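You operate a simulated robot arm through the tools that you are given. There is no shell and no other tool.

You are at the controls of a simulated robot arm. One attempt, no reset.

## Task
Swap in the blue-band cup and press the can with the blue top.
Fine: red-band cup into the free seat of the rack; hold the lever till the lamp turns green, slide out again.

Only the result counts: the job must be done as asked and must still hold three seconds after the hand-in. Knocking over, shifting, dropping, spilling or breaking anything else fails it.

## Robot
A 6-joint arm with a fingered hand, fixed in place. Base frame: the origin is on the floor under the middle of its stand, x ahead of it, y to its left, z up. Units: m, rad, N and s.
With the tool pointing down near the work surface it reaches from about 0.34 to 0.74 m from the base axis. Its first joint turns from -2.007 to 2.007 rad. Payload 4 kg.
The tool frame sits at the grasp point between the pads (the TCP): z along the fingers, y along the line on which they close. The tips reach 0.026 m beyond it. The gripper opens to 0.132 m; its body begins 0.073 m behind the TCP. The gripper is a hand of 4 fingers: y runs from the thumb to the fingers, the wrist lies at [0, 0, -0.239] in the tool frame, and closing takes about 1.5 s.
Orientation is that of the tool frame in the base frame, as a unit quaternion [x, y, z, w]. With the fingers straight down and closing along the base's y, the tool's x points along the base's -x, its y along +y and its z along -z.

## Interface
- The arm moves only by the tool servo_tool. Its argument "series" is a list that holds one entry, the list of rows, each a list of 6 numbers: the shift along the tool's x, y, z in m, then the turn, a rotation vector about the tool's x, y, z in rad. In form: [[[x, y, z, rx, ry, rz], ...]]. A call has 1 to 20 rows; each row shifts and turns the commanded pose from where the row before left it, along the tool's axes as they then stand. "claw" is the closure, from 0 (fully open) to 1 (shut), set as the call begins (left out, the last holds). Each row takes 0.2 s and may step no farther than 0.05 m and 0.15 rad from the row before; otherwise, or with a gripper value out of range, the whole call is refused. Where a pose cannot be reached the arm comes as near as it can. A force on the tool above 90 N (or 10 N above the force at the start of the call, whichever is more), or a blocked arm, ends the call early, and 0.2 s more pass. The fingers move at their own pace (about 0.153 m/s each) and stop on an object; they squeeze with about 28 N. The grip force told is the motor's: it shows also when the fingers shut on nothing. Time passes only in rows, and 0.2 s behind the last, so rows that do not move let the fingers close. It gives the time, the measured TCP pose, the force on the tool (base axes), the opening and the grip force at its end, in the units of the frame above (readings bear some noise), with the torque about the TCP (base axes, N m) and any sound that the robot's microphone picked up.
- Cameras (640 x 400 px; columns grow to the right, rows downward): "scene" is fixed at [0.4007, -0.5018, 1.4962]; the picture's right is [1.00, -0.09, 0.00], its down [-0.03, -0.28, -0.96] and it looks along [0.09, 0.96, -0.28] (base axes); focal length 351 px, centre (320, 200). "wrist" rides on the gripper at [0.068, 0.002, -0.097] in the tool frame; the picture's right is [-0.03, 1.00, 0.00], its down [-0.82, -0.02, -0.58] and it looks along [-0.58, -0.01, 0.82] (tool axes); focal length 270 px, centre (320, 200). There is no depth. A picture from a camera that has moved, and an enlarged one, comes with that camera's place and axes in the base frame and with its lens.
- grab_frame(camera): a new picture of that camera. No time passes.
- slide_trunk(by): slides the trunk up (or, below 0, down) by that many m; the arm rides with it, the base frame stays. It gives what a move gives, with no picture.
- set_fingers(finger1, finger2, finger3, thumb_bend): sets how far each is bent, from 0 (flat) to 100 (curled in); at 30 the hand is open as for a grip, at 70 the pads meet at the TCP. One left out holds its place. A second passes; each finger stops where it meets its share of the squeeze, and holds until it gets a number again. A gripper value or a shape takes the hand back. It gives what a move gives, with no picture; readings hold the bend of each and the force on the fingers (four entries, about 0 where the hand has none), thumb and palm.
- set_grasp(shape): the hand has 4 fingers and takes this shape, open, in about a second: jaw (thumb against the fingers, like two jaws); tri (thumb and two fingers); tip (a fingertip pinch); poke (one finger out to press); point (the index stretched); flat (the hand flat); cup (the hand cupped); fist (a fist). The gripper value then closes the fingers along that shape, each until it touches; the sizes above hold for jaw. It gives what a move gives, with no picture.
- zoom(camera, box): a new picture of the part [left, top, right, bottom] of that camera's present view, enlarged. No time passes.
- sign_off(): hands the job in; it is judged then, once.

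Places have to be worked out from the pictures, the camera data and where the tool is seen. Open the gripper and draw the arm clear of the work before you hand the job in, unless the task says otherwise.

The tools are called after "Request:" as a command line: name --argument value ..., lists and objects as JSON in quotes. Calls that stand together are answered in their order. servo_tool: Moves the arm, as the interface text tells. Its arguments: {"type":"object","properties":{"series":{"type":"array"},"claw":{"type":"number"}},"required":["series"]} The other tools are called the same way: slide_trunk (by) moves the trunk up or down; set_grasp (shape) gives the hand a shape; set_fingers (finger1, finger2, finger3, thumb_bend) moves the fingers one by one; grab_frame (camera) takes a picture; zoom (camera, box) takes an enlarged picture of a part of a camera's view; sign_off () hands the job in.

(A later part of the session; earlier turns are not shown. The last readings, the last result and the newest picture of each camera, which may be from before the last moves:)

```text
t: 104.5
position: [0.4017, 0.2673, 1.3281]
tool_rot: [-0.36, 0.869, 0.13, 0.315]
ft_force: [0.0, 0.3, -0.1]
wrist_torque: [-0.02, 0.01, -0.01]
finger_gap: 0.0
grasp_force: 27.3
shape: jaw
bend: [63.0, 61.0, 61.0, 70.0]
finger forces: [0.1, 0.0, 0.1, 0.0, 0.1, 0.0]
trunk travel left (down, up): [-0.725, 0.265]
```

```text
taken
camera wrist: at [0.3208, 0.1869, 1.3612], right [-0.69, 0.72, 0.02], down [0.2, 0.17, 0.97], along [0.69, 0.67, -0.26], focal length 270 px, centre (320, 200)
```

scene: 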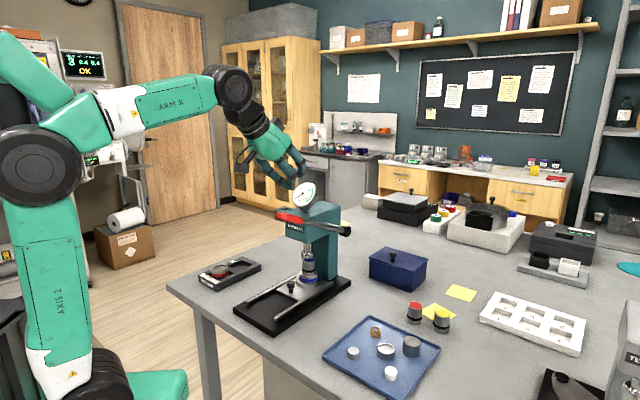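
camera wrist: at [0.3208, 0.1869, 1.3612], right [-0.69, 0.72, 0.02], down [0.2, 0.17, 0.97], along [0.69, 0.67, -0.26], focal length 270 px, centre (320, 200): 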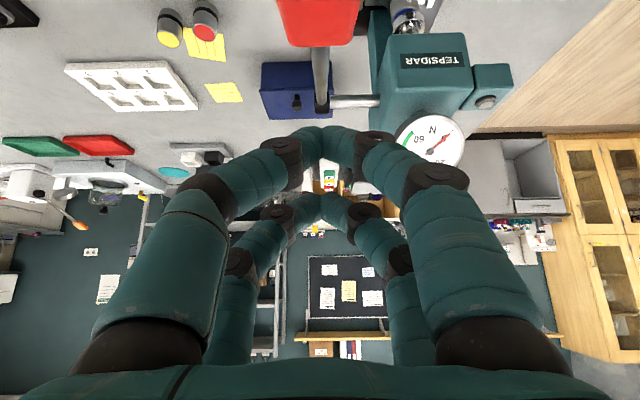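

The wrist camera now sees the handle, the dial and the lamp, all together. I lower 5 cm to just above the handle and check.

Request:
servo_tool --series '[[[0.0107, 0, 0.0128, 0, 0, 0], [0.0107, 0, 0.0128, 0, 0, 0], [0.0106, 0, 0.0128, 0, 0, 0], [0, 0, 0, 0, 0, 0]]]'

Request:
grab_frame --camera "wrist"

Request:
zoom --camera "scene" --box '[220, 140, 360, 250]'

```text
t: 105.5
position: [0.4033, 0.2675, 1.28]
tool_rot: [-0.359, 0.869, 0.13, 0.314]
ft_force: [0.1, 0.1, 0.5]
wrist_torque: [0.01, -0.01, 0.04]
finger_gap: 0.0001
grasp_force: 28.2
shape: jaw
bend: [63.0, 61.0, 61.0, 70.0]
finger forces: [0.0, 0.0, 0.0, 0.1, 0.0, 0.1]
trunk travel left (down, up): [-0.725, 0.265]
```

```text
taken
camera wrist: at [0.321, 0.188, 1.3113], right [-0.69, 0.72, 0.02], down [0.2, 0.17, 0.97], along [0.69, 0.67, -0.26], focal length 270 px, centre (320, 200)
```

wrist: 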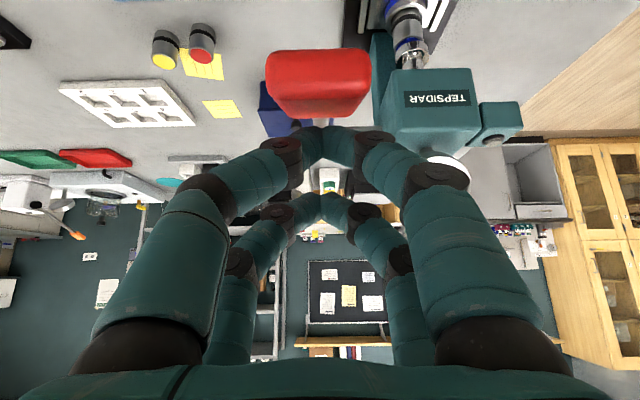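

```text
3.64 times, centred on (290, 195) of scene
camera zoom: at [0.4007, -0.5018, 1.4962], right [1.0, -0.09, 0.0], down [-0.03, -0.28, -0.96], along [0.09, 0.96, -0.28], focal length 1278 px, centre (429, 218)
```

zoom: 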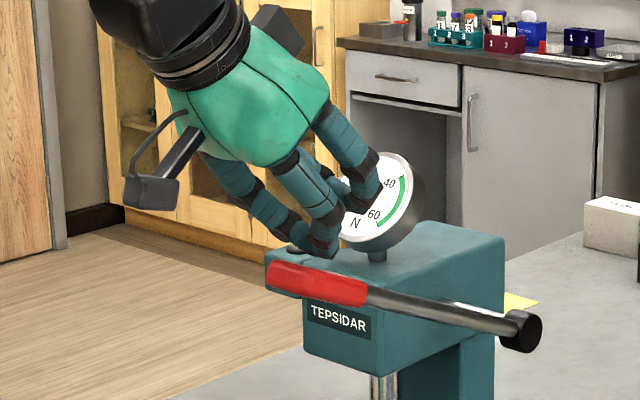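

The fingertips are right above the handle and centred on it. I lower 12 mm gently to make contact.

Request:
servo_tool --series '[[[0.0038, 0, 0.0046, 0, 0, 0], [0.0039, 0, 0.0046, 0, 0, 0], [0, 0, 0, 0, 0, 0]]]'

Request:
zoom --camera "scene" --box '[260, 170, 340, 240]'

Request:
grab_frame --camera "wrist"

```text
t: 106.3
position: [0.403, 0.2677, 1.2681]
tool_rot: [-0.36, 0.869, 0.13, 0.315]
ft_force: [-0.1, -0.4, 3.4]
wrist_torque: [-0.01, -0.02, 0.0]
finger_gap: 0.0
grasp_force: 28.0
shape: jaw
bend: [64.0, 61.0, 61.0, 70.0]
finger forces: [0.0, 0.0, 0.0, 0.0, 0.0, 0.0]
trunk travel left (down, up): [-0.725, 0.265]
```

```text
5.71 times, centred on (300, 205) of scene
camera zoom: at [0.4007, -0.5018, 1.4962], right [1.0, -0.09, 0.0], down [-0.03, -0.28, -0.96], along [0.09, 0.96, -0.28], focal length 2008 px, centre (434, 171)
```

zoom: 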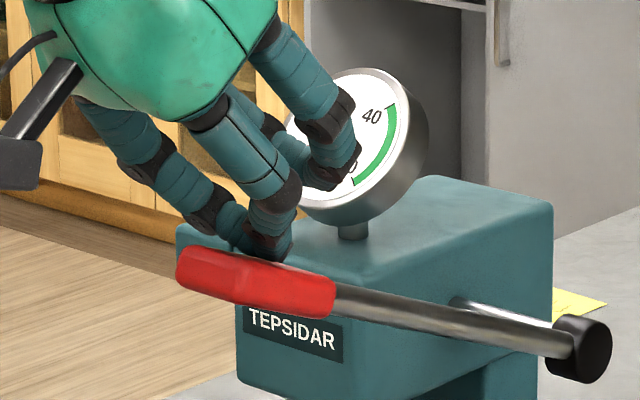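

```text
taken
camera wrist: at [0.3206, 0.188, 1.3004], right [-0.69, 0.72, 0.02], down [0.2, 0.17, 0.97], along [0.69, 0.67, -0.26], focal length 270 px, centre (320, 200)
```

wrist: 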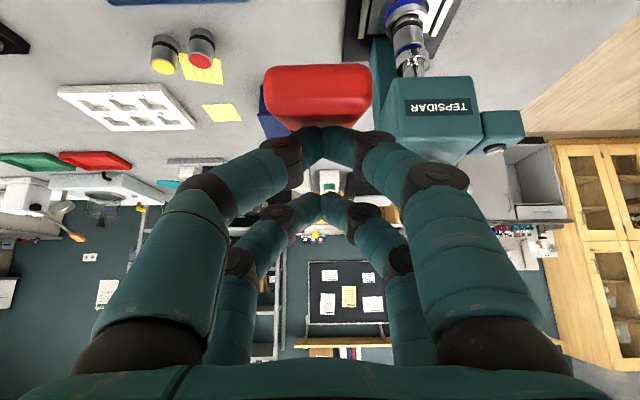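

Contact made on the middle of the handle (3.4 N). I press down 20 mm following the lever's arc and read the dial.

Request:
servo_tool --series '[[[0.0048, 0, 0.0025, 0, 0, 0], [0.0048, 0, 0.0025, 0, 0, 0], [0.0048, 0, 0.0025, 0, 0, 0], [0.0048, 0, 0.0025, 0, 0, 0], [0, 0, 0, 0, 0, 0]]]'

Request:
zoom --camera "scene" --box '[260, 170, 340, 240]'

Request:
zoom --camera "scene" --box '[285, 240, 335, 300]'

```text
t: 107.5
position: [0.3976, 0.2628, 1.2475]
tool_rot: [-0.36, 0.869, 0.13, 0.314]
ft_force: [-0.1, 0.8, 1.7]
wrist_torque: [0.06, -0.02, 0.01]
finger_gap: 0.0
grasp_force: 27.7
shape: jaw
bend: [64.0, 61.0, 61.0, 70.0]
finger forces: [0.0, 0.0, 0.0, 0.0, 0.0, 0.1]
trunk travel left (down, up): [-0.725, 0.265]
```

```text
5.71 times, centred on (300, 205) of scene
camera zoom: at [0.4007, -0.5018, 1.4962], right [1.0, -0.09, 0.0], down [-0.03, -0.28, -0.96], along [0.09, 0.96, -0.28], focal length 2008 px, centre (434, 171)
```

zoom: 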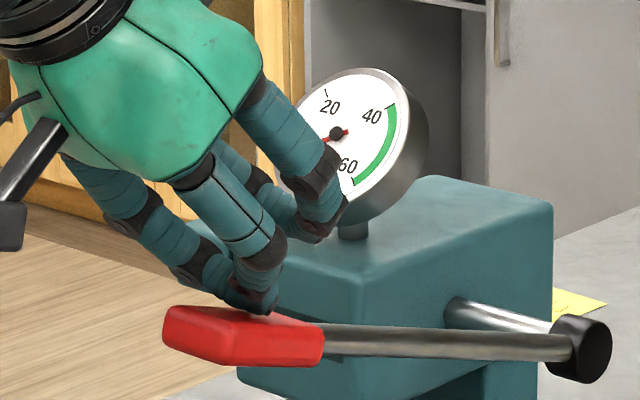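

```text
6.67 times, centred on (310, 270) of scene
camera zoom: at [0.4007, -0.5018, 1.4962], right [1.0, -0.09, 0.0], down [-0.03, -0.28, -0.96], along [0.09, 0.96, -0.28], focal length 2343 px, centre (387, -267)
```

zoom: 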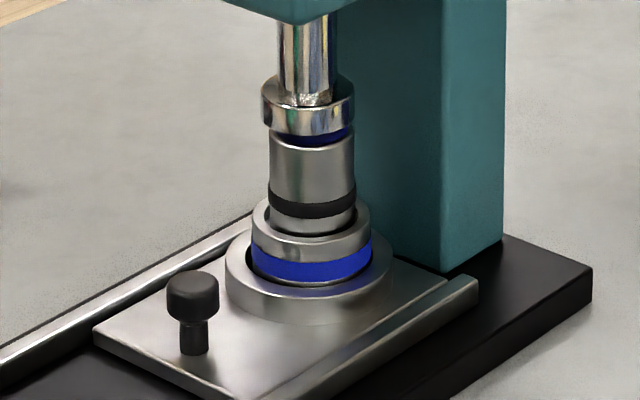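

The ram has come down about 6 mm and the needle is still at zero. I press 15 mm more along the arc.

Request:
servo_tool --series '[[[0.0044, 0, 0.0028, 0, 0, 0], [0.0044, 0, 0.0028, 0, 0, 0], [0.0044, 0, 0.0028, 0, 0, 0], [0, 0, 0, 0, 0, 0]]]'

Request:
zoom --camera "scene" --box '[260, 170, 340, 240]'

Request:
zoom --camera "scene" --box '[285, 240, 335, 300]'

Request:
grab_frame --camera "wrist"

```text
t: 108.5
position: [0.3933, 0.2584, 1.2335]
tool_rot: [-0.359, 0.869, 0.13, 0.314]
ft_force: [-0.3, 0.3, 2.9]
wrist_torque: [0.02, 0.0, -0.01]
finger_gap: 0.0001
grasp_force: 27.9
shape: jaw
bend: [64.0, 61.0, 61.0, 70.0]
finger forces: [0.0, 0.0, 0.1, 0.1, 0.1, 0.1]
trunk travel left (down, up): [-0.725, 0.265]
```

```text
5.71 times, centred on (300, 205) of scene
camera zoom: at [0.4007, -0.5018, 1.4962], right [1.0, -0.09, 0.0], down [-0.03, -0.28, -0.96], along [0.09, 0.96, -0.28], focal length 2008 px, centre (434, 171)
```

zoom: 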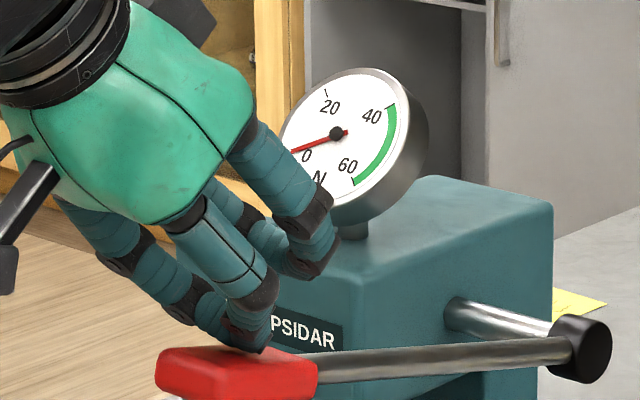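

```text
6.67 times, centred on (310, 270) of scene
camera zoom: at [0.4007, -0.5018, 1.4962], right [1.0, -0.09, 0.0], down [-0.03, -0.28, -0.96], along [0.09, 0.96, -0.28], focal length 2343 px, centre (387, -267)
```

zoom: 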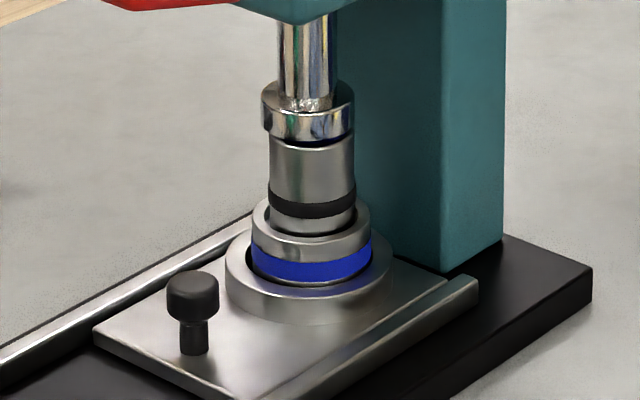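

```text
taken
camera wrist: at [0.3113, 0.1792, 1.2653], right [-0.69, 0.72, 0.02], down [0.2, 0.17, 0.97], along [0.69, 0.67, -0.26], focal length 270 px, centre (320, 200)
```

wrist: 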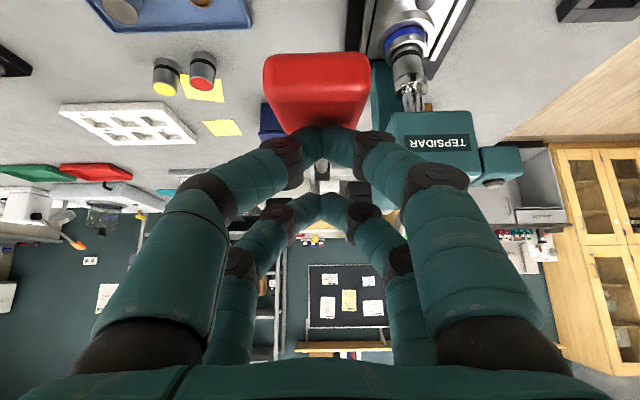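

The needle has just begun to lift from zero, so the ram is touching the can. I go in 3 mm steps now, reading the dial each time.

Request:
servo_tool --series '[[[0.0025, 0, 0.0018, 0, 0, 0], [0, 0, 0, 0, 0, 0]]]'

Request:
zoom --camera "scene" --box '[285, 175, 325, 215]'

```text
t: 109.1
position: [0.3938, 0.2578, 1.2306]
tool_rot: [-0.36, 0.869, 0.131, 0.314]
ft_force: [-0.7, 0.4, 2.6]
wrist_torque: [0.06, 0.01, 0.01]
finger_gap: 0.0
grasp_force: 28.1
shape: jaw
bend: [64.0, 61.0, 61.0, 70.0]
finger forces: [0.0, 0.1, 0.1, 0.0, 0.1, 0.0]
trunk travel left (down, up): [-0.725, 0.265]
```

```text
10.00 times, centred on (305, 195) of scene
camera zoom: at [0.4007, -0.5018, 1.4962], right [1.0, -0.09, 0.0], down [-0.03, -0.28, -0.96], along [0.09, 0.96, -0.28], focal length 3514 px, centre (470, 250)
```

zoom: 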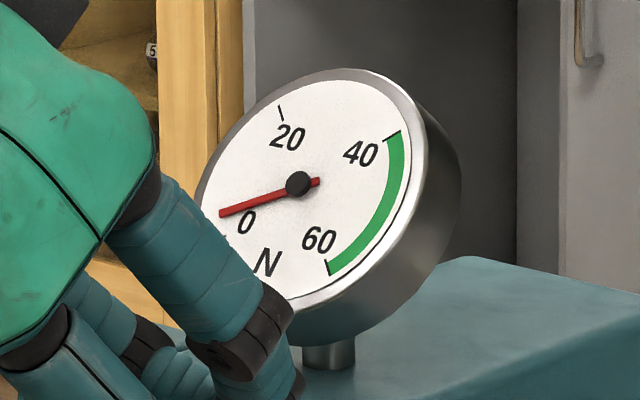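

The dial is clearly readable now: about 4–5 N. Next 3 mm step.

Request:
servo_tool --series '[[[0.0025, 0, 0.0018, 0, 0, 0], [0, 0, 0, 0, 0, 0]]]'

Request:
zoom --camera "scene" --box '[285, 175, 325, 215]'

```text
t: 109.7
position: [0.3919, 0.2571, 1.2286]
tool_rot: [-0.36, 0.869, 0.13, 0.314]
ft_force: [0.5, 2.0, 2.2]
wrist_torque: [0.07, 0.01, -0.01]
finger_gap: 0.0
grasp_force: 28.3
shape: jaw
bend: [64.0, 61.0, 61.0, 70.0]
finger forces: [0.1, 0.0, 0.1, 0.0, 0.1, 0.0]
trunk travel left (down, up): [-0.725, 0.265]
```

```text
10.00 times, centred on (305, 195) of scene
camera zoom: at [0.4007, -0.5018, 1.4962], right [1.0, -0.09, 0.0], down [-0.03, -0.28, -0.96], along [0.09, 0.96, -0.28], focal length 3514 px, centre (470, 250)
```

zoom: 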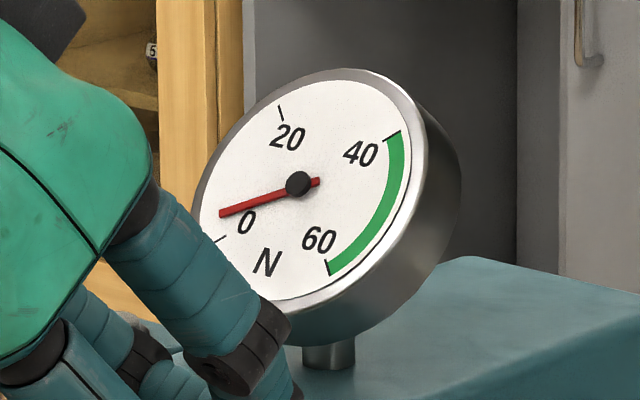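

The needle did not change, so that is just the spring preload (about 4 N) and the ram is not on the can yet. Another 4 mm.

Request:
servo_tool --series '[[[0.0025, 0, 0.0018, 0, 0, 0], [0.0008, 0, 0.0006, 0, 0, 0], [0, 0, 0, 0, 0, 0]]]'

Request:
zoom --camera "scene" --box '[285, 175, 325, 215]'

Request:
zoom --camera "scene" --box '[295, 245, 330, 285]'

```text
t: 110.5
position: [0.3926, 0.2566, 1.2237]
tool_rot: [-0.36, 0.869, 0.13, 0.314]
ft_force: [1.0, 0.6, 2.9]
wrist_torque: [0.0, 0.0, 0.01]
finger_gap: 0.0
grasp_force: 27.9
shape: jaw
bend: [64.0, 61.0, 61.0, 70.0]
finger forces: [0.0, 0.0, 0.0, 0.0, 0.0, 0.1]
trunk travel left (down, up): [-0.725, 0.265]
```

```text
10.00 times, centred on (305, 195) of scene
camera zoom: at [0.4007, -0.5018, 1.4962], right [1.0, -0.09, 0.0], down [-0.03, -0.28, -0.96], along [0.09, 0.96, -0.28], focal length 3514 px, centre (470, 250)
```

zoom: 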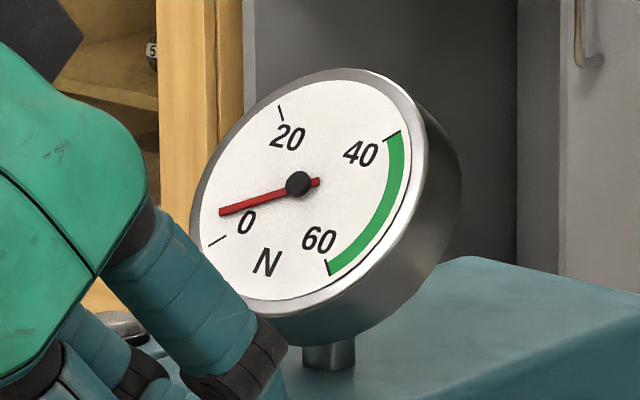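

```text
10.00 times, centred on (312, 265) of scene
camera zoom: at [0.4007, -0.5018, 1.4962], right [1.0, -0.09, 0.0], down [-0.03, -0.28, -0.96], along [0.09, 0.96, -0.28], focal length 3514 px, centre (395, -450)
```

zoom: 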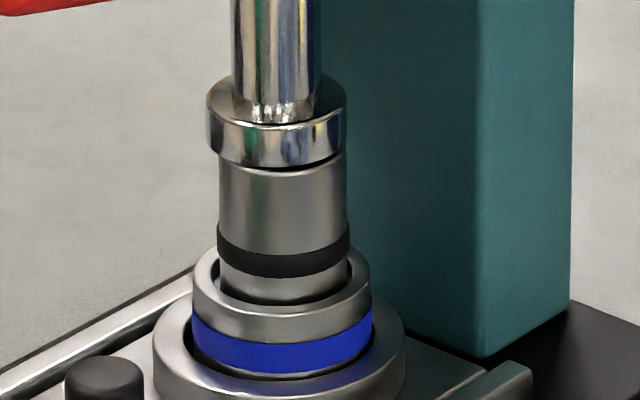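

The ram face is now almost on the can lid. I continue with 2 mm steps.

Request:
servo_tool --series '[[[0.0017, 0, 0.0012, 0, 0, 0], [0, 0, 0, 0, 0, 0]]]'

Request:
zoom --camera "scene" --box '[285, 175, 325, 215]'

```text
t: 111.1
position: [0.3914, 0.2567, 1.2216]
tool_rot: [-0.36, 0.869, 0.13, 0.314]
ft_force: [0.3, 1.1, 3.0]
wrist_torque: [0.09, 0.01, 0.01]
finger_gap: 0.0
grasp_force: 28.1
shape: jaw
bend: [64.0, 61.0, 61.0, 70.0]
finger forces: [0.1, 0.1, 0.0, 0.1, 0.0, 0.0]
trunk travel left (down, up): [-0.725, 0.265]
```

```text
10.00 times, centred on (305, 195) of scene
camera zoom: at [0.4007, -0.5018, 1.4962], right [1.0, -0.09, 0.0], down [-0.03, -0.28, -0.96], along [0.09, 0.96, -0.28], focal length 3514 px, centre (470, 250)
```

zoom: 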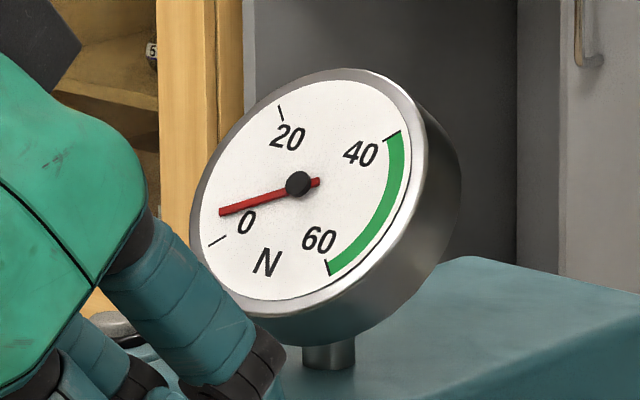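

No change yet. Two more 2 mm steps, with a dial reading after each.

Request:
servo_tool --series '[[[0.0017, 0, 0.0012, 0, 0, 0], [0, 0, 0, 0, 0, 0]]]'

Request:
zoom --camera "scene" --box '[285, 175, 325, 215]'

Request:
zoom --camera "scene" --box '[295, 245, 330, 285]'

```text
t: 111.7
position: [0.3896, 0.2556, 1.2191]
tool_rot: [-0.36, 0.869, 0.13, 0.313]
ft_force: [2.2, 0.7, 2.9]
wrist_torque: [0.05, -0.03, 0.02]
finger_gap: 0.0001
grasp_force: 28.2
shape: jaw
bend: [64.0, 61.0, 61.0, 70.0]
finger forces: [0.1, 0.0, 0.0, 0.0, 0.0, 0.0]
trunk travel left (down, up): [-0.725, 0.265]
```

```text
10.00 times, centred on (305, 195) of scene
camera zoom: at [0.4007, -0.5018, 1.4962], right [1.0, -0.09, 0.0], down [-0.03, -0.28, -0.96], along [0.09, 0.96, -0.28], focal length 3514 px, centre (470, 250)
```

zoom: 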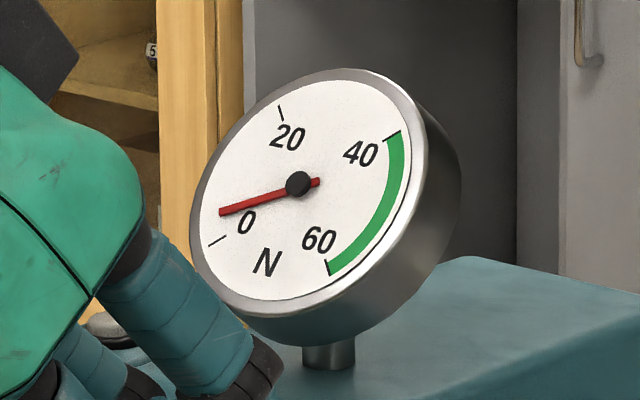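

```text
10.00 times, centred on (312, 265) of scene
camera zoom: at [0.4007, -0.5018, 1.4962], right [1.0, -0.09, 0.0], down [-0.03, -0.28, -0.96], along [0.09, 0.96, -0.28], focal length 3514 px, centre (395, -450)
```

zoom: 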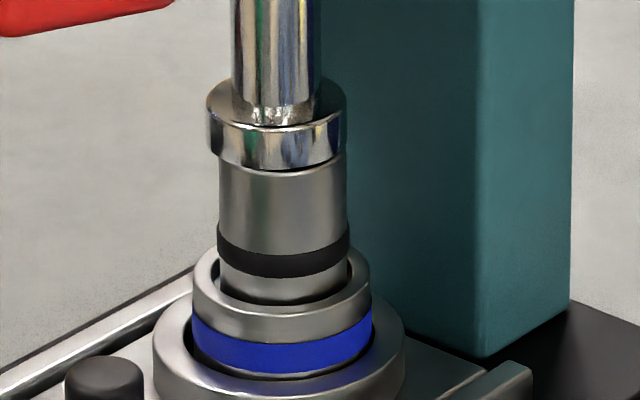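

Ram down about 11.5 mm of the ~13 mm needed. I continue: 3 mm, then check.

Request:
servo_tool --series '[[[0.0012, 0, 0.001, 0, 0, 0], [0.0012, 0, 0.001, 0, 0, 0], [0, 0, 0, 0, 0, 0]]]'

Request:
zoom --camera "scene" --box '[285, 175, 325, 215]'

```text
t: 112.5
position: [0.3901, 0.2542, 1.2176]
tool_rot: [-0.36, 0.869, 0.13, 0.314]
ft_force: [1.6, 1.1, 3.1]
wrist_torque: [0.03, -0.01, -0.05]
finger_gap: 0.0
grasp_force: 27.7
shape: jaw
bend: [64.0, 61.0, 61.0, 70.0]
finger forces: [0.0, 0.0, 0.0, 0.0, 0.1, 0.1]
trunk travel left (down, up): [-0.725, 0.265]
```

```text
10.00 times, centred on (305, 195) of scene
camera zoom: at [0.4007, -0.5018, 1.4962], right [1.0, -0.09, 0.0], down [-0.03, -0.28, -0.96], along [0.09, 0.96, -0.28], focal length 3514 px, centre (470, 250)
```

zoom: 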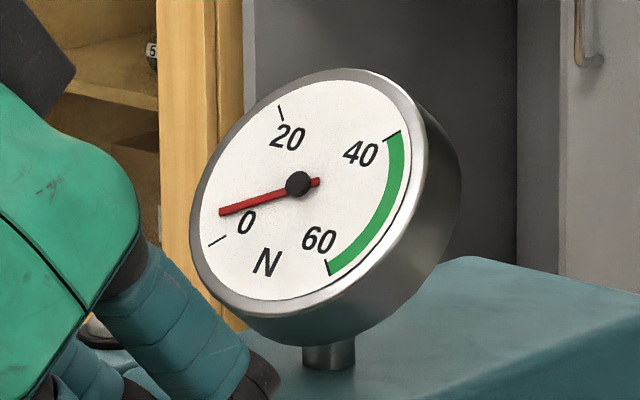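

Unchanged (about 4 N). Another 3 mm.

Request:
servo_tool --series '[[[0.0012, 0, 0.001, 0, 0, 0], [0.0012, 0, 0.001, 0, 0, 0], [0, 0, 0, 0, 0, 0]]]'

Request:
zoom --camera "scene" --box '[285, 175, 325, 215]'

Request:
zoom --camera "scene" --box '[250, 170, 350, 300]'

```text
t: 113.3
position: [0.3899, 0.2545, 1.2132]
tool_rot: [-0.361, 0.869, 0.13, 0.314]
ft_force: [1.1, -0.5, 2.4]
wrist_torque: [0.02, -0.03, -0.03]
finger_gap: 0.0001
grasp_force: 28.1
shape: jaw
bend: [64.0, 61.0, 61.0, 70.0]
finger forces: [0.0, 0.0, 0.0, 0.0, 0.0, 0.0]
trunk travel left (down, up): [-0.725, 0.265]
```

```text
10.00 times, centred on (305, 195) of scene
camera zoom: at [0.4007, -0.5018, 1.4962], right [1.0, -0.09, 0.0], down [-0.03, -0.28, -0.96], along [0.09, 0.96, -0.28], focal length 3514 px, centre (470, 250)
```

zoom: 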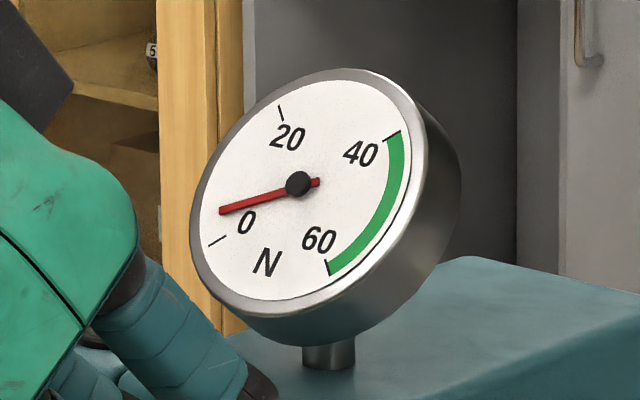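

```text
3.08 times, centred on (300, 235) of scene
camera zoom: at [0.4007, -0.5018, 1.4962], right [1.0, -0.09, 0.0], down [-0.03, -0.28, -0.96], along [0.09, 0.96, -0.28], focal length 1081 px, centre (382, 92)
```

zoom: 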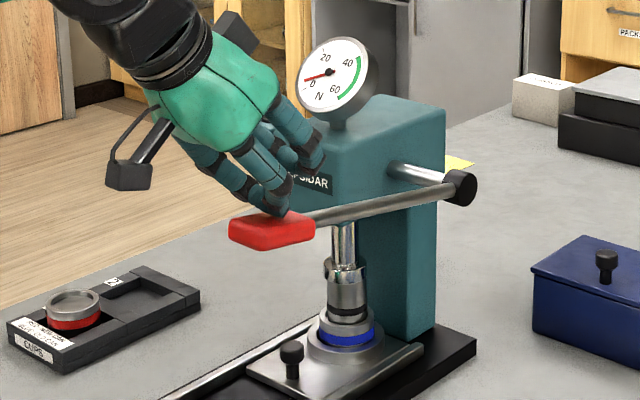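

Still preload only; the ram is descending steadily. Another 4 mm.

Request:
servo_tool --series '[[[0.0016, 0, 0.0014, 0, 0, 0], [0.0016, 0, 0.0014, 0, 0, 0], [0, 0, 0, 0, 0, 0]]]'

Request:
zoom --camera "scene" --box '[285, 175, 325, 215]'

Request:
zoom --camera "scene" --box '[295, 245, 330, 285]'

```text
t: 114.1
position: [0.3891, 0.2542, 1.2097]
tool_rot: [-0.36, 0.869, 0.13, 0.314]
ft_force: [1.1, -0.9, 3.7]
wrist_torque: [-0.01, -0.01, 0.01]
finger_gap: 0.0
grasp_force: 27.6
shape: jaw
bend: [64.0, 61.0, 61.0, 70.0]
finger forces: [0.0, 0.0, 0.0, 0.0, 0.0, 0.0]
trunk travel left (down, up): [-0.725, 0.265]
```

```text
10.00 times, centred on (305, 195) of scene
camera zoom: at [0.4007, -0.5018, 1.4962], right [1.0, -0.09, 0.0], down [-0.03, -0.28, -0.96], along [0.09, 0.96, -0.28], focal length 3514 px, centre (470, 250)
```

zoom: 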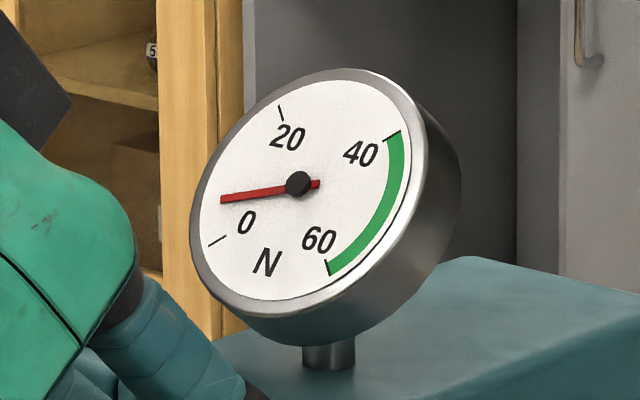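

```text
10.00 times, centred on (312, 265) of scene
camera zoom: at [0.4007, -0.5018, 1.4962], right [1.0, -0.09, 0.0], down [-0.03, -0.28, -0.96], along [0.09, 0.96, -0.28], focal length 3514 px, centre (395, -450)
```

zoom: 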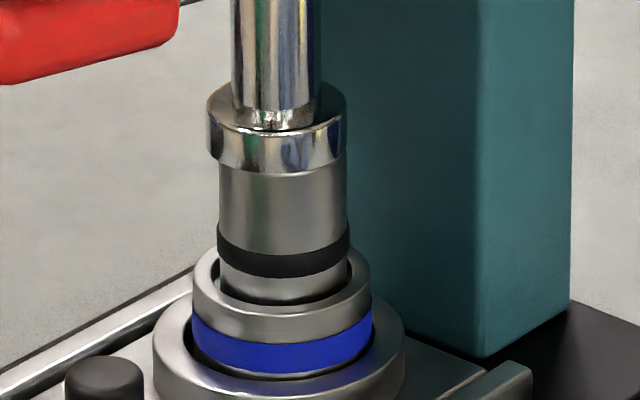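

The needle is moving (about 8 N), so the ram is on the can. I continue in 1.5 mm steps.

Request:
servo_tool --series '[[[0.0012, 0, 0.001, 0, 0, 0], [0, 0, 0, 0, 0, 0]]]'

Request:
zoom --camera "scene" --box '[285, 175, 325, 215]'

```text
t: 114.7
position: [0.3885, 0.255, 1.2075]
tool_rot: [-0.36, 0.869, 0.13, 0.315]
ft_force: [1.4, -0.8, 3.5]
wrist_torque: [0.01, -0.05, 0.02]
finger_gap: 0.0
grasp_force: 28.1
shape: jaw
bend: [64.0, 61.0, 61.0, 70.0]
finger forces: [0.0, 0.0, 0.1, 0.1, 0.1, 0.1]
trunk travel left (down, up): [-0.725, 0.265]
```

```text
10.00 times, centred on (305, 195) of scene
camera zoom: at [0.4007, -0.5018, 1.4962], right [1.0, -0.09, 0.0], down [-0.03, -0.28, -0.96], along [0.09, 0.96, -0.28], focal length 3514 px, centre (470, 250)
```

zoom: 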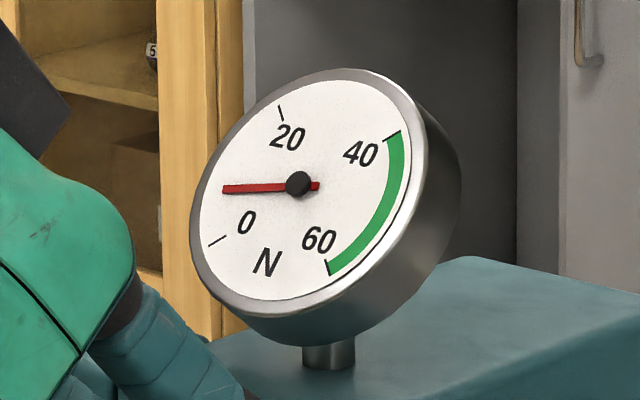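

About 10 N now; roughly 2 N per 1.5 mm of handle travel. I take 4 mm.

Request:
servo_tool --series '[[[0.0015, 0, 0.0014, 0, 0, 0], [0.0015, 0, 0.0014, 0, 0, 0], [0, 0, 0, 0, 0, 0]]]'

Request:
zoom --camera "scene" --box '[285, 175, 325, 215]'

```text
t: 115.5
position: [0.3896, 0.2527, 1.2048]
tool_rot: [-0.36, 0.869, 0.13, 0.314]
ft_force: [-1.2, -0.5, 4.8]
wrist_torque: [0.0, 0.04, -0.01]
finger_gap: 0.0001
grasp_force: 28.3
shape: jaw
bend: [64.0, 61.0, 61.0, 70.0]
finger forces: [0.0, 0.0, 0.0, 0.0, 0.1, 0.1]
trunk travel left (down, up): [-0.725, 0.265]
```

```text
10.00 times, centred on (305, 195) of scene
camera zoom: at [0.4007, -0.5018, 1.4962], right [1.0, -0.09, 0.0], down [-0.03, -0.28, -0.96], along [0.09, 0.96, -0.28], focal length 3514 px, centre (470, 250)
```

zoom: 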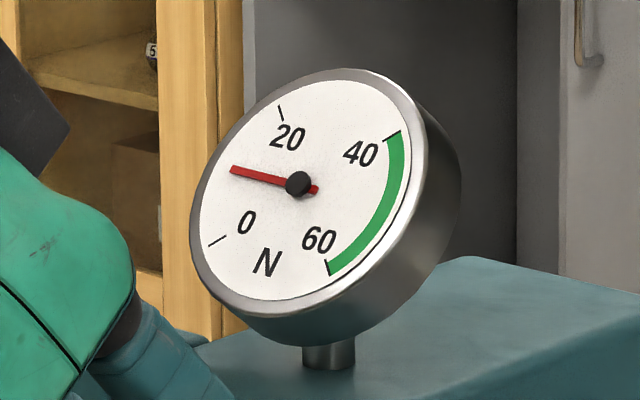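

About 13 N. Another 5 mm.

Request:
servo_tool --series '[[[0.0017, 0, 0.0018, 0, 0, 0], [0.0017, 0, 0.0018, 0, 0, 0], [0, 0, 0, 0, 0, 0]]]'

Request:
zoom --camera "scene" --box '[285, 175, 325, 215]'

Request:
zoom --camera "scene" --box '[250, 170, 350, 300]'

```text
t: 116.3
position: [0.389, 0.2531, 1.1984]
tool_rot: [-0.36, 0.869, 0.13, 0.314]
ft_force: [-0.9, 0.1, 4.7]
wrist_torque: [0.02, 0.06, 0.0]
finger_gap: 0.0001
grasp_force: 27.6
shape: jaw
bend: [64.0, 61.0, 61.0, 70.0]
finger forces: [0.1, 0.0, 0.1, 0.0, 0.0, 0.0]
trunk travel left (down, up): [-0.725, 0.265]
```

```text
10.00 times, centred on (305, 195) of scene
camera zoom: at [0.4007, -0.5018, 1.4962], right [1.0, -0.09, 0.0], down [-0.03, -0.28, -0.96], along [0.09, 0.96, -0.28], focal length 3514 px, centre (470, 250)
```

zoom: 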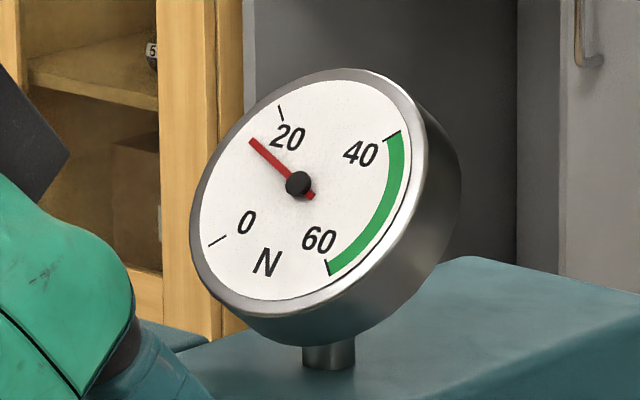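

```text
3.08 times, centred on (300, 235) of scene
camera zoom: at [0.4007, -0.5018, 1.4962], right [1.0, -0.09, 0.0], down [-0.03, -0.28, -0.96], along [0.09, 0.96, -0.28], focal length 1081 px, centre (382, 92)
```

zoom: 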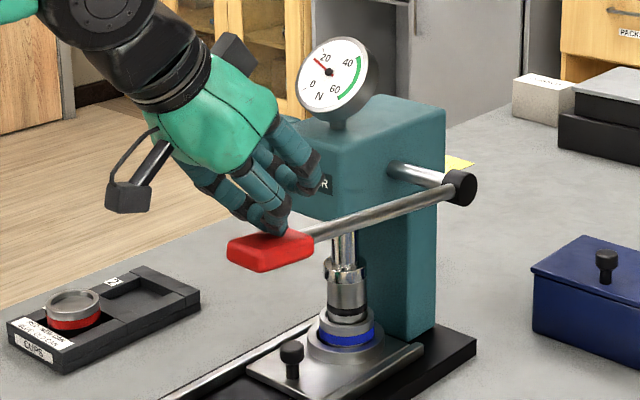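

About 18 N and rising smoothly. Another 6 mm.

Request:
servo_tool --series '[[[0.0014, 0, 0.0014, 0, 0, 0], [0.0014, 0, 0.0014, 0, 0, 0], [0.0014, 0, 0.0014, 0, 0, 0], [0, 0, 0, 0, 0, 0]]]'

Request:
zoom --camera "scene" --box '[285, 175, 325, 215]'

```text
t: 117.3
position: [0.3878, 0.2535, 1.1926]
tool_rot: [-0.36, 0.869, 0.131, 0.314]
ft_force: [-0.6, 1.8, 6.5]
wrist_torque: [0.04, 0.0, -0.03]
finger_gap: 0.0
grasp_force: 27.7
shape: jaw
bend: [64.0, 61.0, 61.0, 70.0]
finger forces: [0.0, 0.1, 0.0, 0.0, 0.0, 0.1]
trunk travel left (down, up): [-0.725, 0.265]
```

```text
10.00 times, centred on (305, 195) of scene
camera zoom: at [0.4007, -0.5018, 1.4962], right [1.0, -0.09, 0.0], down [-0.03, -0.28, -0.96], along [0.09, 0.96, -0.28], focal length 3514 px, centre (470, 250)
```

zoom: 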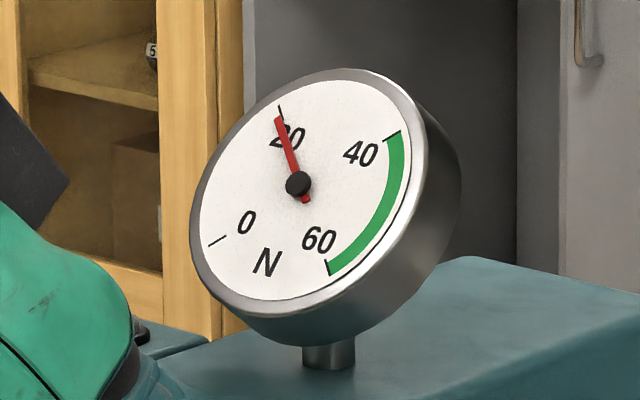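

About 20 N. Another 8 mm.

Request:
servo_tool --series '[[[0.0013, 0, 0.0015, 0, 0, 0], [0.0013, 0, 0.0015, 0, 0, 0], [0.0013, 0, 0.0015, 0, 0, 0], [0.0013, 0, 0.0015, 0, 0, 0], [0, 0, 0, 0, 0, 0]]]'

Request:
zoom --camera "scene" --box '[285, 175, 325, 215]'

Request:
zoom --camera "scene" --box '[250, 170, 350, 300]'

```text
t: 118.5
position: [0.3881, 0.2526, 1.1845]
tool_rot: [-0.36, 0.869, 0.13, 0.314]
ft_force: [-3.0, -1.4, 7.6]
wrist_torque: [-0.03, 0.07, -0.02]
finger_gap: 0.0002
grasp_force: 27.8
shape: jaw
bend: [64.0, 61.0, 61.0, 70.0]
finger forces: [0.0, 0.0, 0.1, 0.0, 0.1, 0.0]
trunk travel left (down, up): [-0.725, 0.265]
```

```text
10.00 times, centred on (305, 195) of scene
camera zoom: at [0.4007, -0.5018, 1.4962], right [1.0, -0.09, 0.0], down [-0.03, -0.28, -0.96], along [0.09, 0.96, -0.28], focal length 3514 px, centre (470, 250)
```

zoom: 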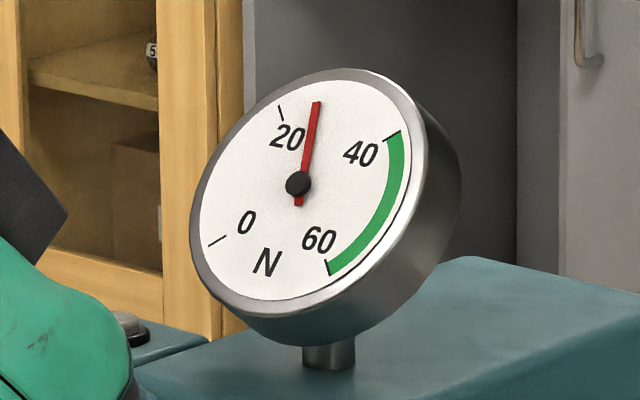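

```text
3.08 times, centred on (300, 235) of scene
camera zoom: at [0.4007, -0.5018, 1.4962], right [1.0, -0.09, 0.0], down [-0.03, -0.28, -0.96], along [0.09, 0.96, -0.28], focal length 1081 px, centre (382, 92)
```

zoom: 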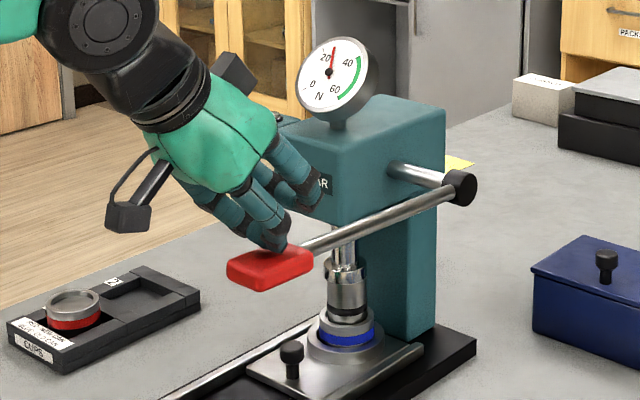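

About 27 N; the lamp is visible and unlit. Another 10 mm.

Request:
servo_tool --series '[[[0.0018, 0, 0.0017, 0, 0, 0], [0.0018, 0, 0.0017, 0, 0, 0], [0.0018, 0, 0.0017, 0, 0, 0], [0.0018, 0, 0.0017, 0, 0, 0], [0, 0, 0, 0, 0, 0]]]'

Request:
zoom --camera "scene" --box '[275, 175, 325, 225]'

```text
t: 119.7
position: [0.388, 0.2536, 1.175]
tool_rot: [-0.36, 0.868, 0.13, 0.315]
ft_force: [-0.6, -0.2, 8.4]
wrist_torque: [-0.04, 0.03, 0.01]
finger_gap: 0.0
grasp_force: 28.2
shape: jaw
bend: [64.0, 61.0, 61.0, 70.0]
finger forces: [0.0, 0.0, 0.0, 0.0, 0.0, 0.0]
trunk travel left (down, up): [-0.725, 0.265]
```

```text
8.00 times, centred on (300, 200) of scene
camera zoom: at [0.4007, -0.5018, 1.4962], right [1.0, -0.09, 0.0], down [-0.03, -0.28, -0.96], along [0.09, 0.96, -0.28], focal length 2811 px, centre (480, 200)
```

zoom: 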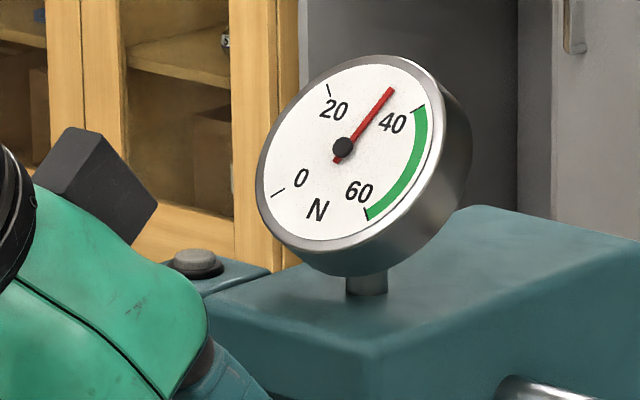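

About 35 N. Another 7 mm should bring it into the green zone.

Request:
servo_tool --series '[[[0.0018, 0, 0.0017, 0, 0, 0], [0.0018, 0, 0.0017, 0, 0, 0], [0.0018, 0, 0.0017, 0, 0, 0]]]'

Request:
zoom --camera "scene" --box '[275, 175, 325, 225]'

```text
t: 120.5
position: [0.386, 0.2517, 1.1687]
tool_rot: [-0.36, 0.868, 0.131, 0.316]
ft_force: [1.8, 1.3, 9.9]
wrist_torque: [0.07, -0.02, -0.04]
finger_gap: 0.0
grasp_force: 28.1
shape: jaw
bend: [64.0, 61.0, 61.0, 70.0]
finger forces: [0.0, 0.1, 0.0, 0.0, 0.0, 0.0]
trunk travel left (down, up): [-0.725, 0.265]
```

```text
8.00 times, centred on (300, 200) of scene
camera zoom: at [0.4007, -0.5018, 1.4962], right [1.0, -0.09, 0.0], down [-0.03, -0.28, -0.96], along [0.09, 0.96, -0.28], focal length 2811 px, centre (480, 200)
```

zoom: 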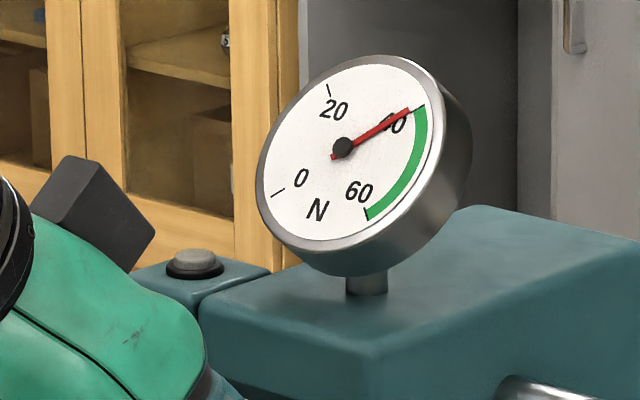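

The needle is right at 40. I go 6 mm further to sit safely inside the green zone and then hold.

Request:
servo_tool --series '[[[0.0018, 0, 0.0017, 0, 0, 0], [0.0018, 0, 0.0017, 0, 0, 0], [0.0006, 0, 0.0005, 0, 0, 0], [0, 0, 0, 0, 0, 0]]]'

Request:
zoom --camera "scene" --box '[275, 175, 325, 225]'

```text
t: 121.5
position: [0.3859, 0.2511, 1.1629]
tool_rot: [-0.359, 0.869, 0.13, 0.314]
ft_force: [2.1, 2.3, 11.0]
wrist_torque: [0.1, -0.06, -0.04]
finger_gap: 0.0
grasp_force: 28.3
shape: jaw
bend: [65.0, 61.0, 61.0, 70.0]
finger forces: [0.1, 0.0, 0.1, 0.1, 0.0, 0.1]
trunk travel left (down, up): [-0.725, 0.265]
```

```text
8.00 times, centred on (300, 200) of scene
camera zoom: at [0.4007, -0.5018, 1.4962], right [1.0, -0.09, 0.0], down [-0.03, -0.28, -0.96], along [0.09, 0.96, -0.28], focal length 2811 px, centre (480, 200)
```

zoom: 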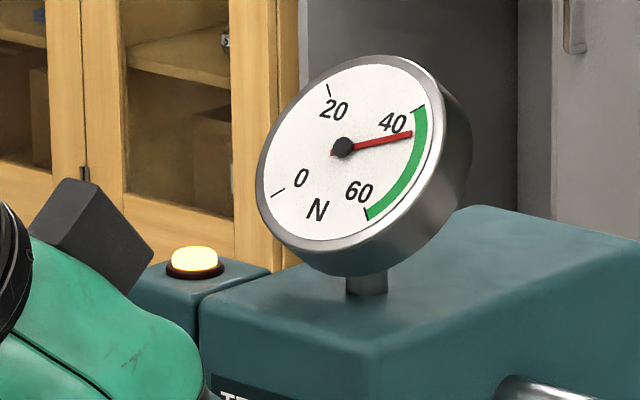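

The needle reads about 45 N and the lamp is lit amber – pressing in progress. I hold still and watch for green.

Request:
servo_tool --series '[[[0, 0, 0, 0, 0, 0], [0, 0, 0, 0, 0, 0], [0, 0, 0, 0, 0, 0], [0, 0, 0, 0, 0, 0], [0, 0, 0, 0, 0, 0]]]'

Request:
zoom --camera "scene" --box '[275, 175, 325, 225]'

```text
t: 122.7
position: [0.3856, 0.2503, 1.1625]
tool_rot: [-0.36, 0.869, 0.13, 0.314]
ft_force: [1.8, 2.6, 12.2]
wrist_torque: [0.08, -0.05, 0.0]
finger_gap: 0.0
grasp_force: 28.0
shape: jaw
bend: [65.0, 61.0, 61.0, 70.0]
finger forces: [0.0, 0.0, 0.0, 0.1, 0.0, 0.0]
trunk travel left (down, up): [-0.725, 0.265]
```

```text
8.00 times, centred on (300, 200) of scene
camera zoom: at [0.4007, -0.5018, 1.4962], right [1.0, -0.09, 0.0], down [-0.03, -0.28, -0.96], along [0.09, 0.96, -0.28], focal length 2811 px, centre (480, 200)
```

zoom: 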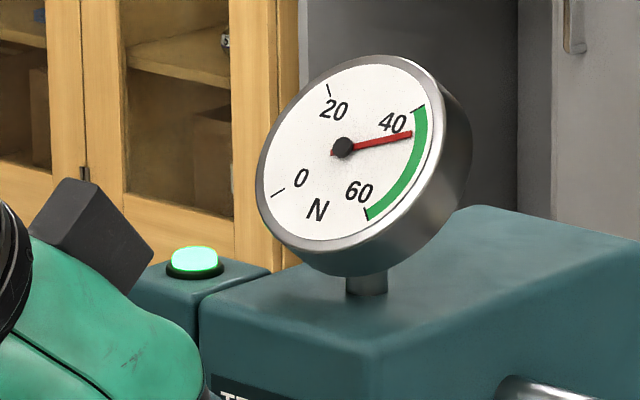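

The lamp is green. I let the lever rise back slowly, following it up along its arc.

Request:
servo_tool --series '[[[-0.0066, 0, -0.0075, 0, 0, 0], [-0.0066, 0, -0.0075, 0, 0, 0], [-0.0066, 0, -0.0075, 0, 0, 0], [-0.0075, 0, -0.007, 0, 0, 0], [-0.0075, 0, -0.007, 0, 0, 0], [0, 0, 0, 0, 0, 0]]]'

Request:
zoom --camera "scene" --box '[250, 170, 350, 300]'

```text
t: 124.1
position: [0.3891, 0.255, 1.2118]
tool_rot: [-0.359, 0.869, 0.13, 0.314]
ft_force: [-0.1, 0.0, 2.2]
wrist_torque: [0.0, 0.0, -0.02]
finger_gap: 0.0002
grasp_force: 27.5
shape: jaw
bend: [64.0, 61.0, 61.0, 70.0]
finger forces: [0.0, 0.0, 0.0, 0.0, 0.1, 0.1]
trunk travel left (down, up): [-0.725, 0.265]
```

```text
3.08 times, centred on (300, 235) of scene
camera zoom: at [0.4007, -0.5018, 1.4962], right [1.0, -0.09, 0.0], down [-0.03, -0.28, -0.96], along [0.09, 0.96, -0.28], focal length 1081 px, centre (382, 92)
```

zoom: 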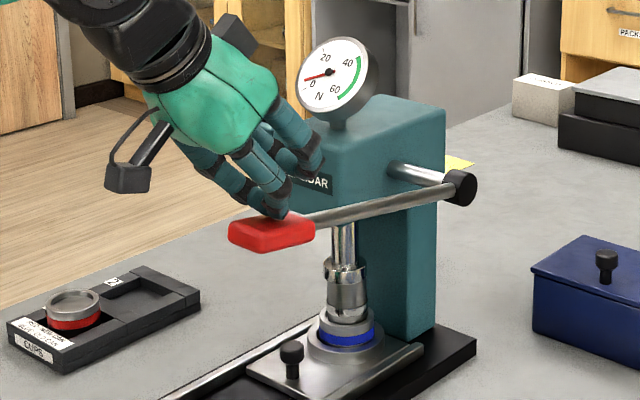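

The lever returns on its spring and the dial dropped. I continue up until the hand is clear of the handle.

Request:
servo_tool --series '[[[-0.0094, 0, -0.0071, 0, 0, 0], [-0.0094, 0, -0.0071, 0, 0, 0], [-0.0094, 0, -0.0071, 0, 0, 0], [-0.0094, 0, -0.0071, 0, 0, 0], [-0.0094, 0, -0.0071, 0, 0, 0], [-0.0094, 0, -0.0071, 0, 0, 0], [-0.0094, 0, -0.0071, 0, 0, 0], [-0.0128, 0, -0.0154, 0, 0, 0], [-0.0128, 0, -0.0154, 0, 0, 0], [0, 0, 0, 0, 0, 0]]]'

Request:
zoom --camera "scene" --box '[240, 150, 360, 310]'

Request:
grab_frame --camera "wrist"

```text
t: 126.3
position: [0.4014, 0.2665, 1.3319]
tool_rot: [-0.36, 0.869, 0.13, 0.314]
ft_force: [1.4, 0.6, -0.4]
wrist_torque: [0.0, 0.02, 0.03]
finger_gap: 0.0001
grasp_force: 28.0
shape: jaw
bend: [64.0, 61.0, 61.0, 70.0]
finger forces: [0.0, 0.0, 0.0, 0.0, 0.0, 0.0]
trunk travel left (down, up): [-0.725, 0.265]
```

```text
2.50 times, centred on (300, 230) of scene
camera zoom: at [0.4007, -0.5018, 1.4962], right [1.0, -0.09, 0.0], down [-0.03, -0.28, -0.96], along [0.09, 0.96, -0.28], focal length 878 px, centre (370, 125)
```

zoom: 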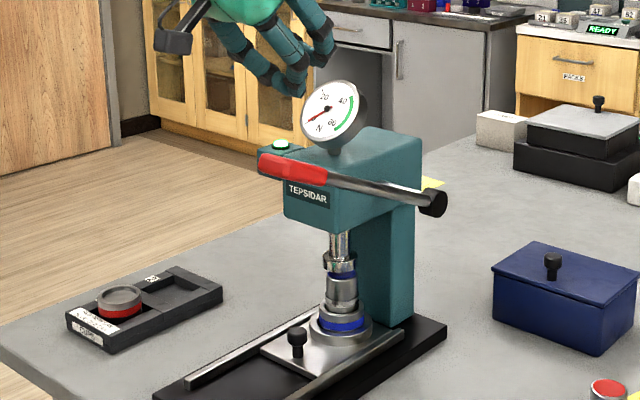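

```text
taken
camera wrist: at [0.32, 0.1872, 1.3635], right [-0.69, 0.72, 0.02], down [0.2, 0.17, 0.97], along [0.69, 0.67, -0.26], focal length 270 px, centre (320, 200)
```

wrist: 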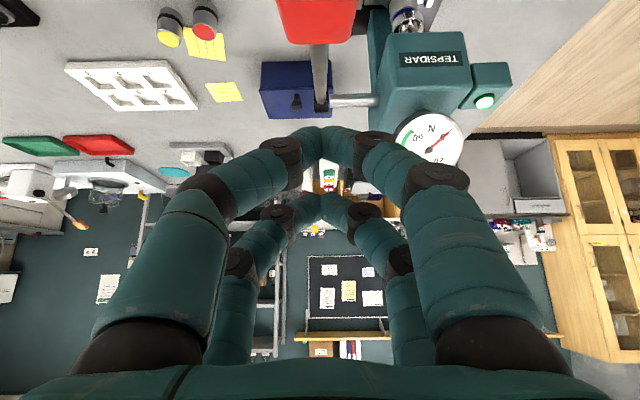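

The lever is fully back up, the dial is at zero and the lamp stays green. I zoom on the can and ram to make sure they are free of each other before sliding out.

Request:
zoom --camera "scene" --box '[270, 230, 340, 310]'

Request:
zoom --camera "scene" --box '[270, 175, 340, 230]'

```text
5.00 times, centred on (305, 270) of scene
camera zoom: at [0.4007, -0.5018, 1.4962], right [1.0, -0.09, 0.0], down [-0.03, -0.28, -0.96], along [0.09, 0.96, -0.28], focal length 1757 px, centre (395, -150)
```

zoom: 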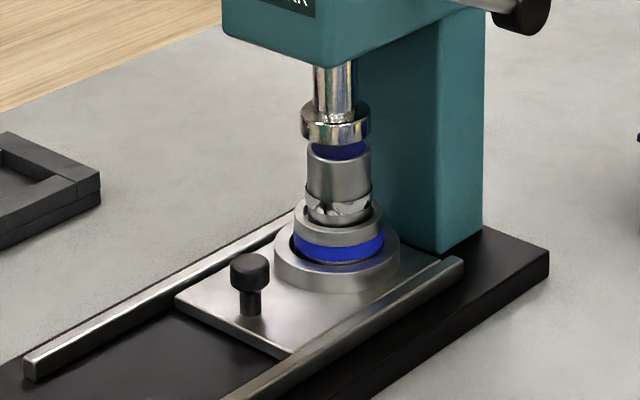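

```text
7.27 times, centred on (305, 202) of scene
camera zoom: at [0.4007, -0.5018, 1.4962], right [1.0, -0.09, 0.0], down [-0.03, -0.28, -0.96], along [0.09, 0.96, -0.28], focal length 2556 px, centre (429, 182)
```

zoom: 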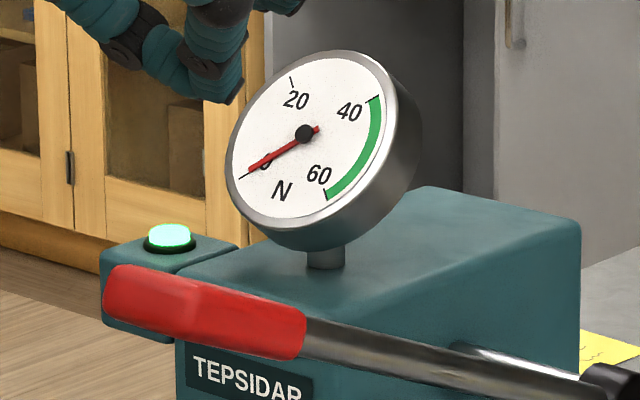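

The can has been crimped (its band changed) and stands free of the ram. Now to pull the slide out I'll pinch the knob: I move back over the slide axis, reduce the tilt to 14°, and open all fingers to bend 52.

Request:
servo_tool --series '[[[0, 0.0312, 0, 0, 0.1125, 0], [0, 0.0312, 0, 0, 0.1125, 0], [0, 0.0312, 0, 0, 0.1125, 0], [0, 0.0312, 0, 0, 0.1125, 0], [0, 0, 0, 0, 0, 0]]]'

Request:
set_fingers --finger1 52 --finger2 52 --finger3 52 --thumb_bend 52

```text
t: 127.5
position: [0.3151, 0.3564, 1.3311]
tool_rot: [-0.38, 0.917, 0.046, 0.111]
ft_force: [-0.2, 0.7, -0.1]
wrist_torque: [-0.04, 0.06, 0.02]
finger_gap: 0.0
grasp_force: 28.3
shape: jaw
bend: [64.0, 61.0, 61.0, 70.0]
finger forces: [0.1, 0.0, 0.0, 0.0, 0.0, 0.0]
trunk travel left (down, up): [-0.725, 0.265]
```

```text
t: 128.5
position: [0.3133, 0.3568, 1.3311]
tool_rot: [-0.38, 0.917, 0.046, 0.113]
ft_force: [0.6, 0.3, 0.3]
wrist_torque: [0.0, 0.0, -0.01]
finger_gap: 0.0583
grasp_force: 0.1
shape: fingers
bend: [52.0, 52.0, 52.0, 52.0]
finger forces: [0.1, 0.0, 0.1, 0.0, 0.0, 0.1]
trunk travel left (down, up): [-0.725, 0.265]
```

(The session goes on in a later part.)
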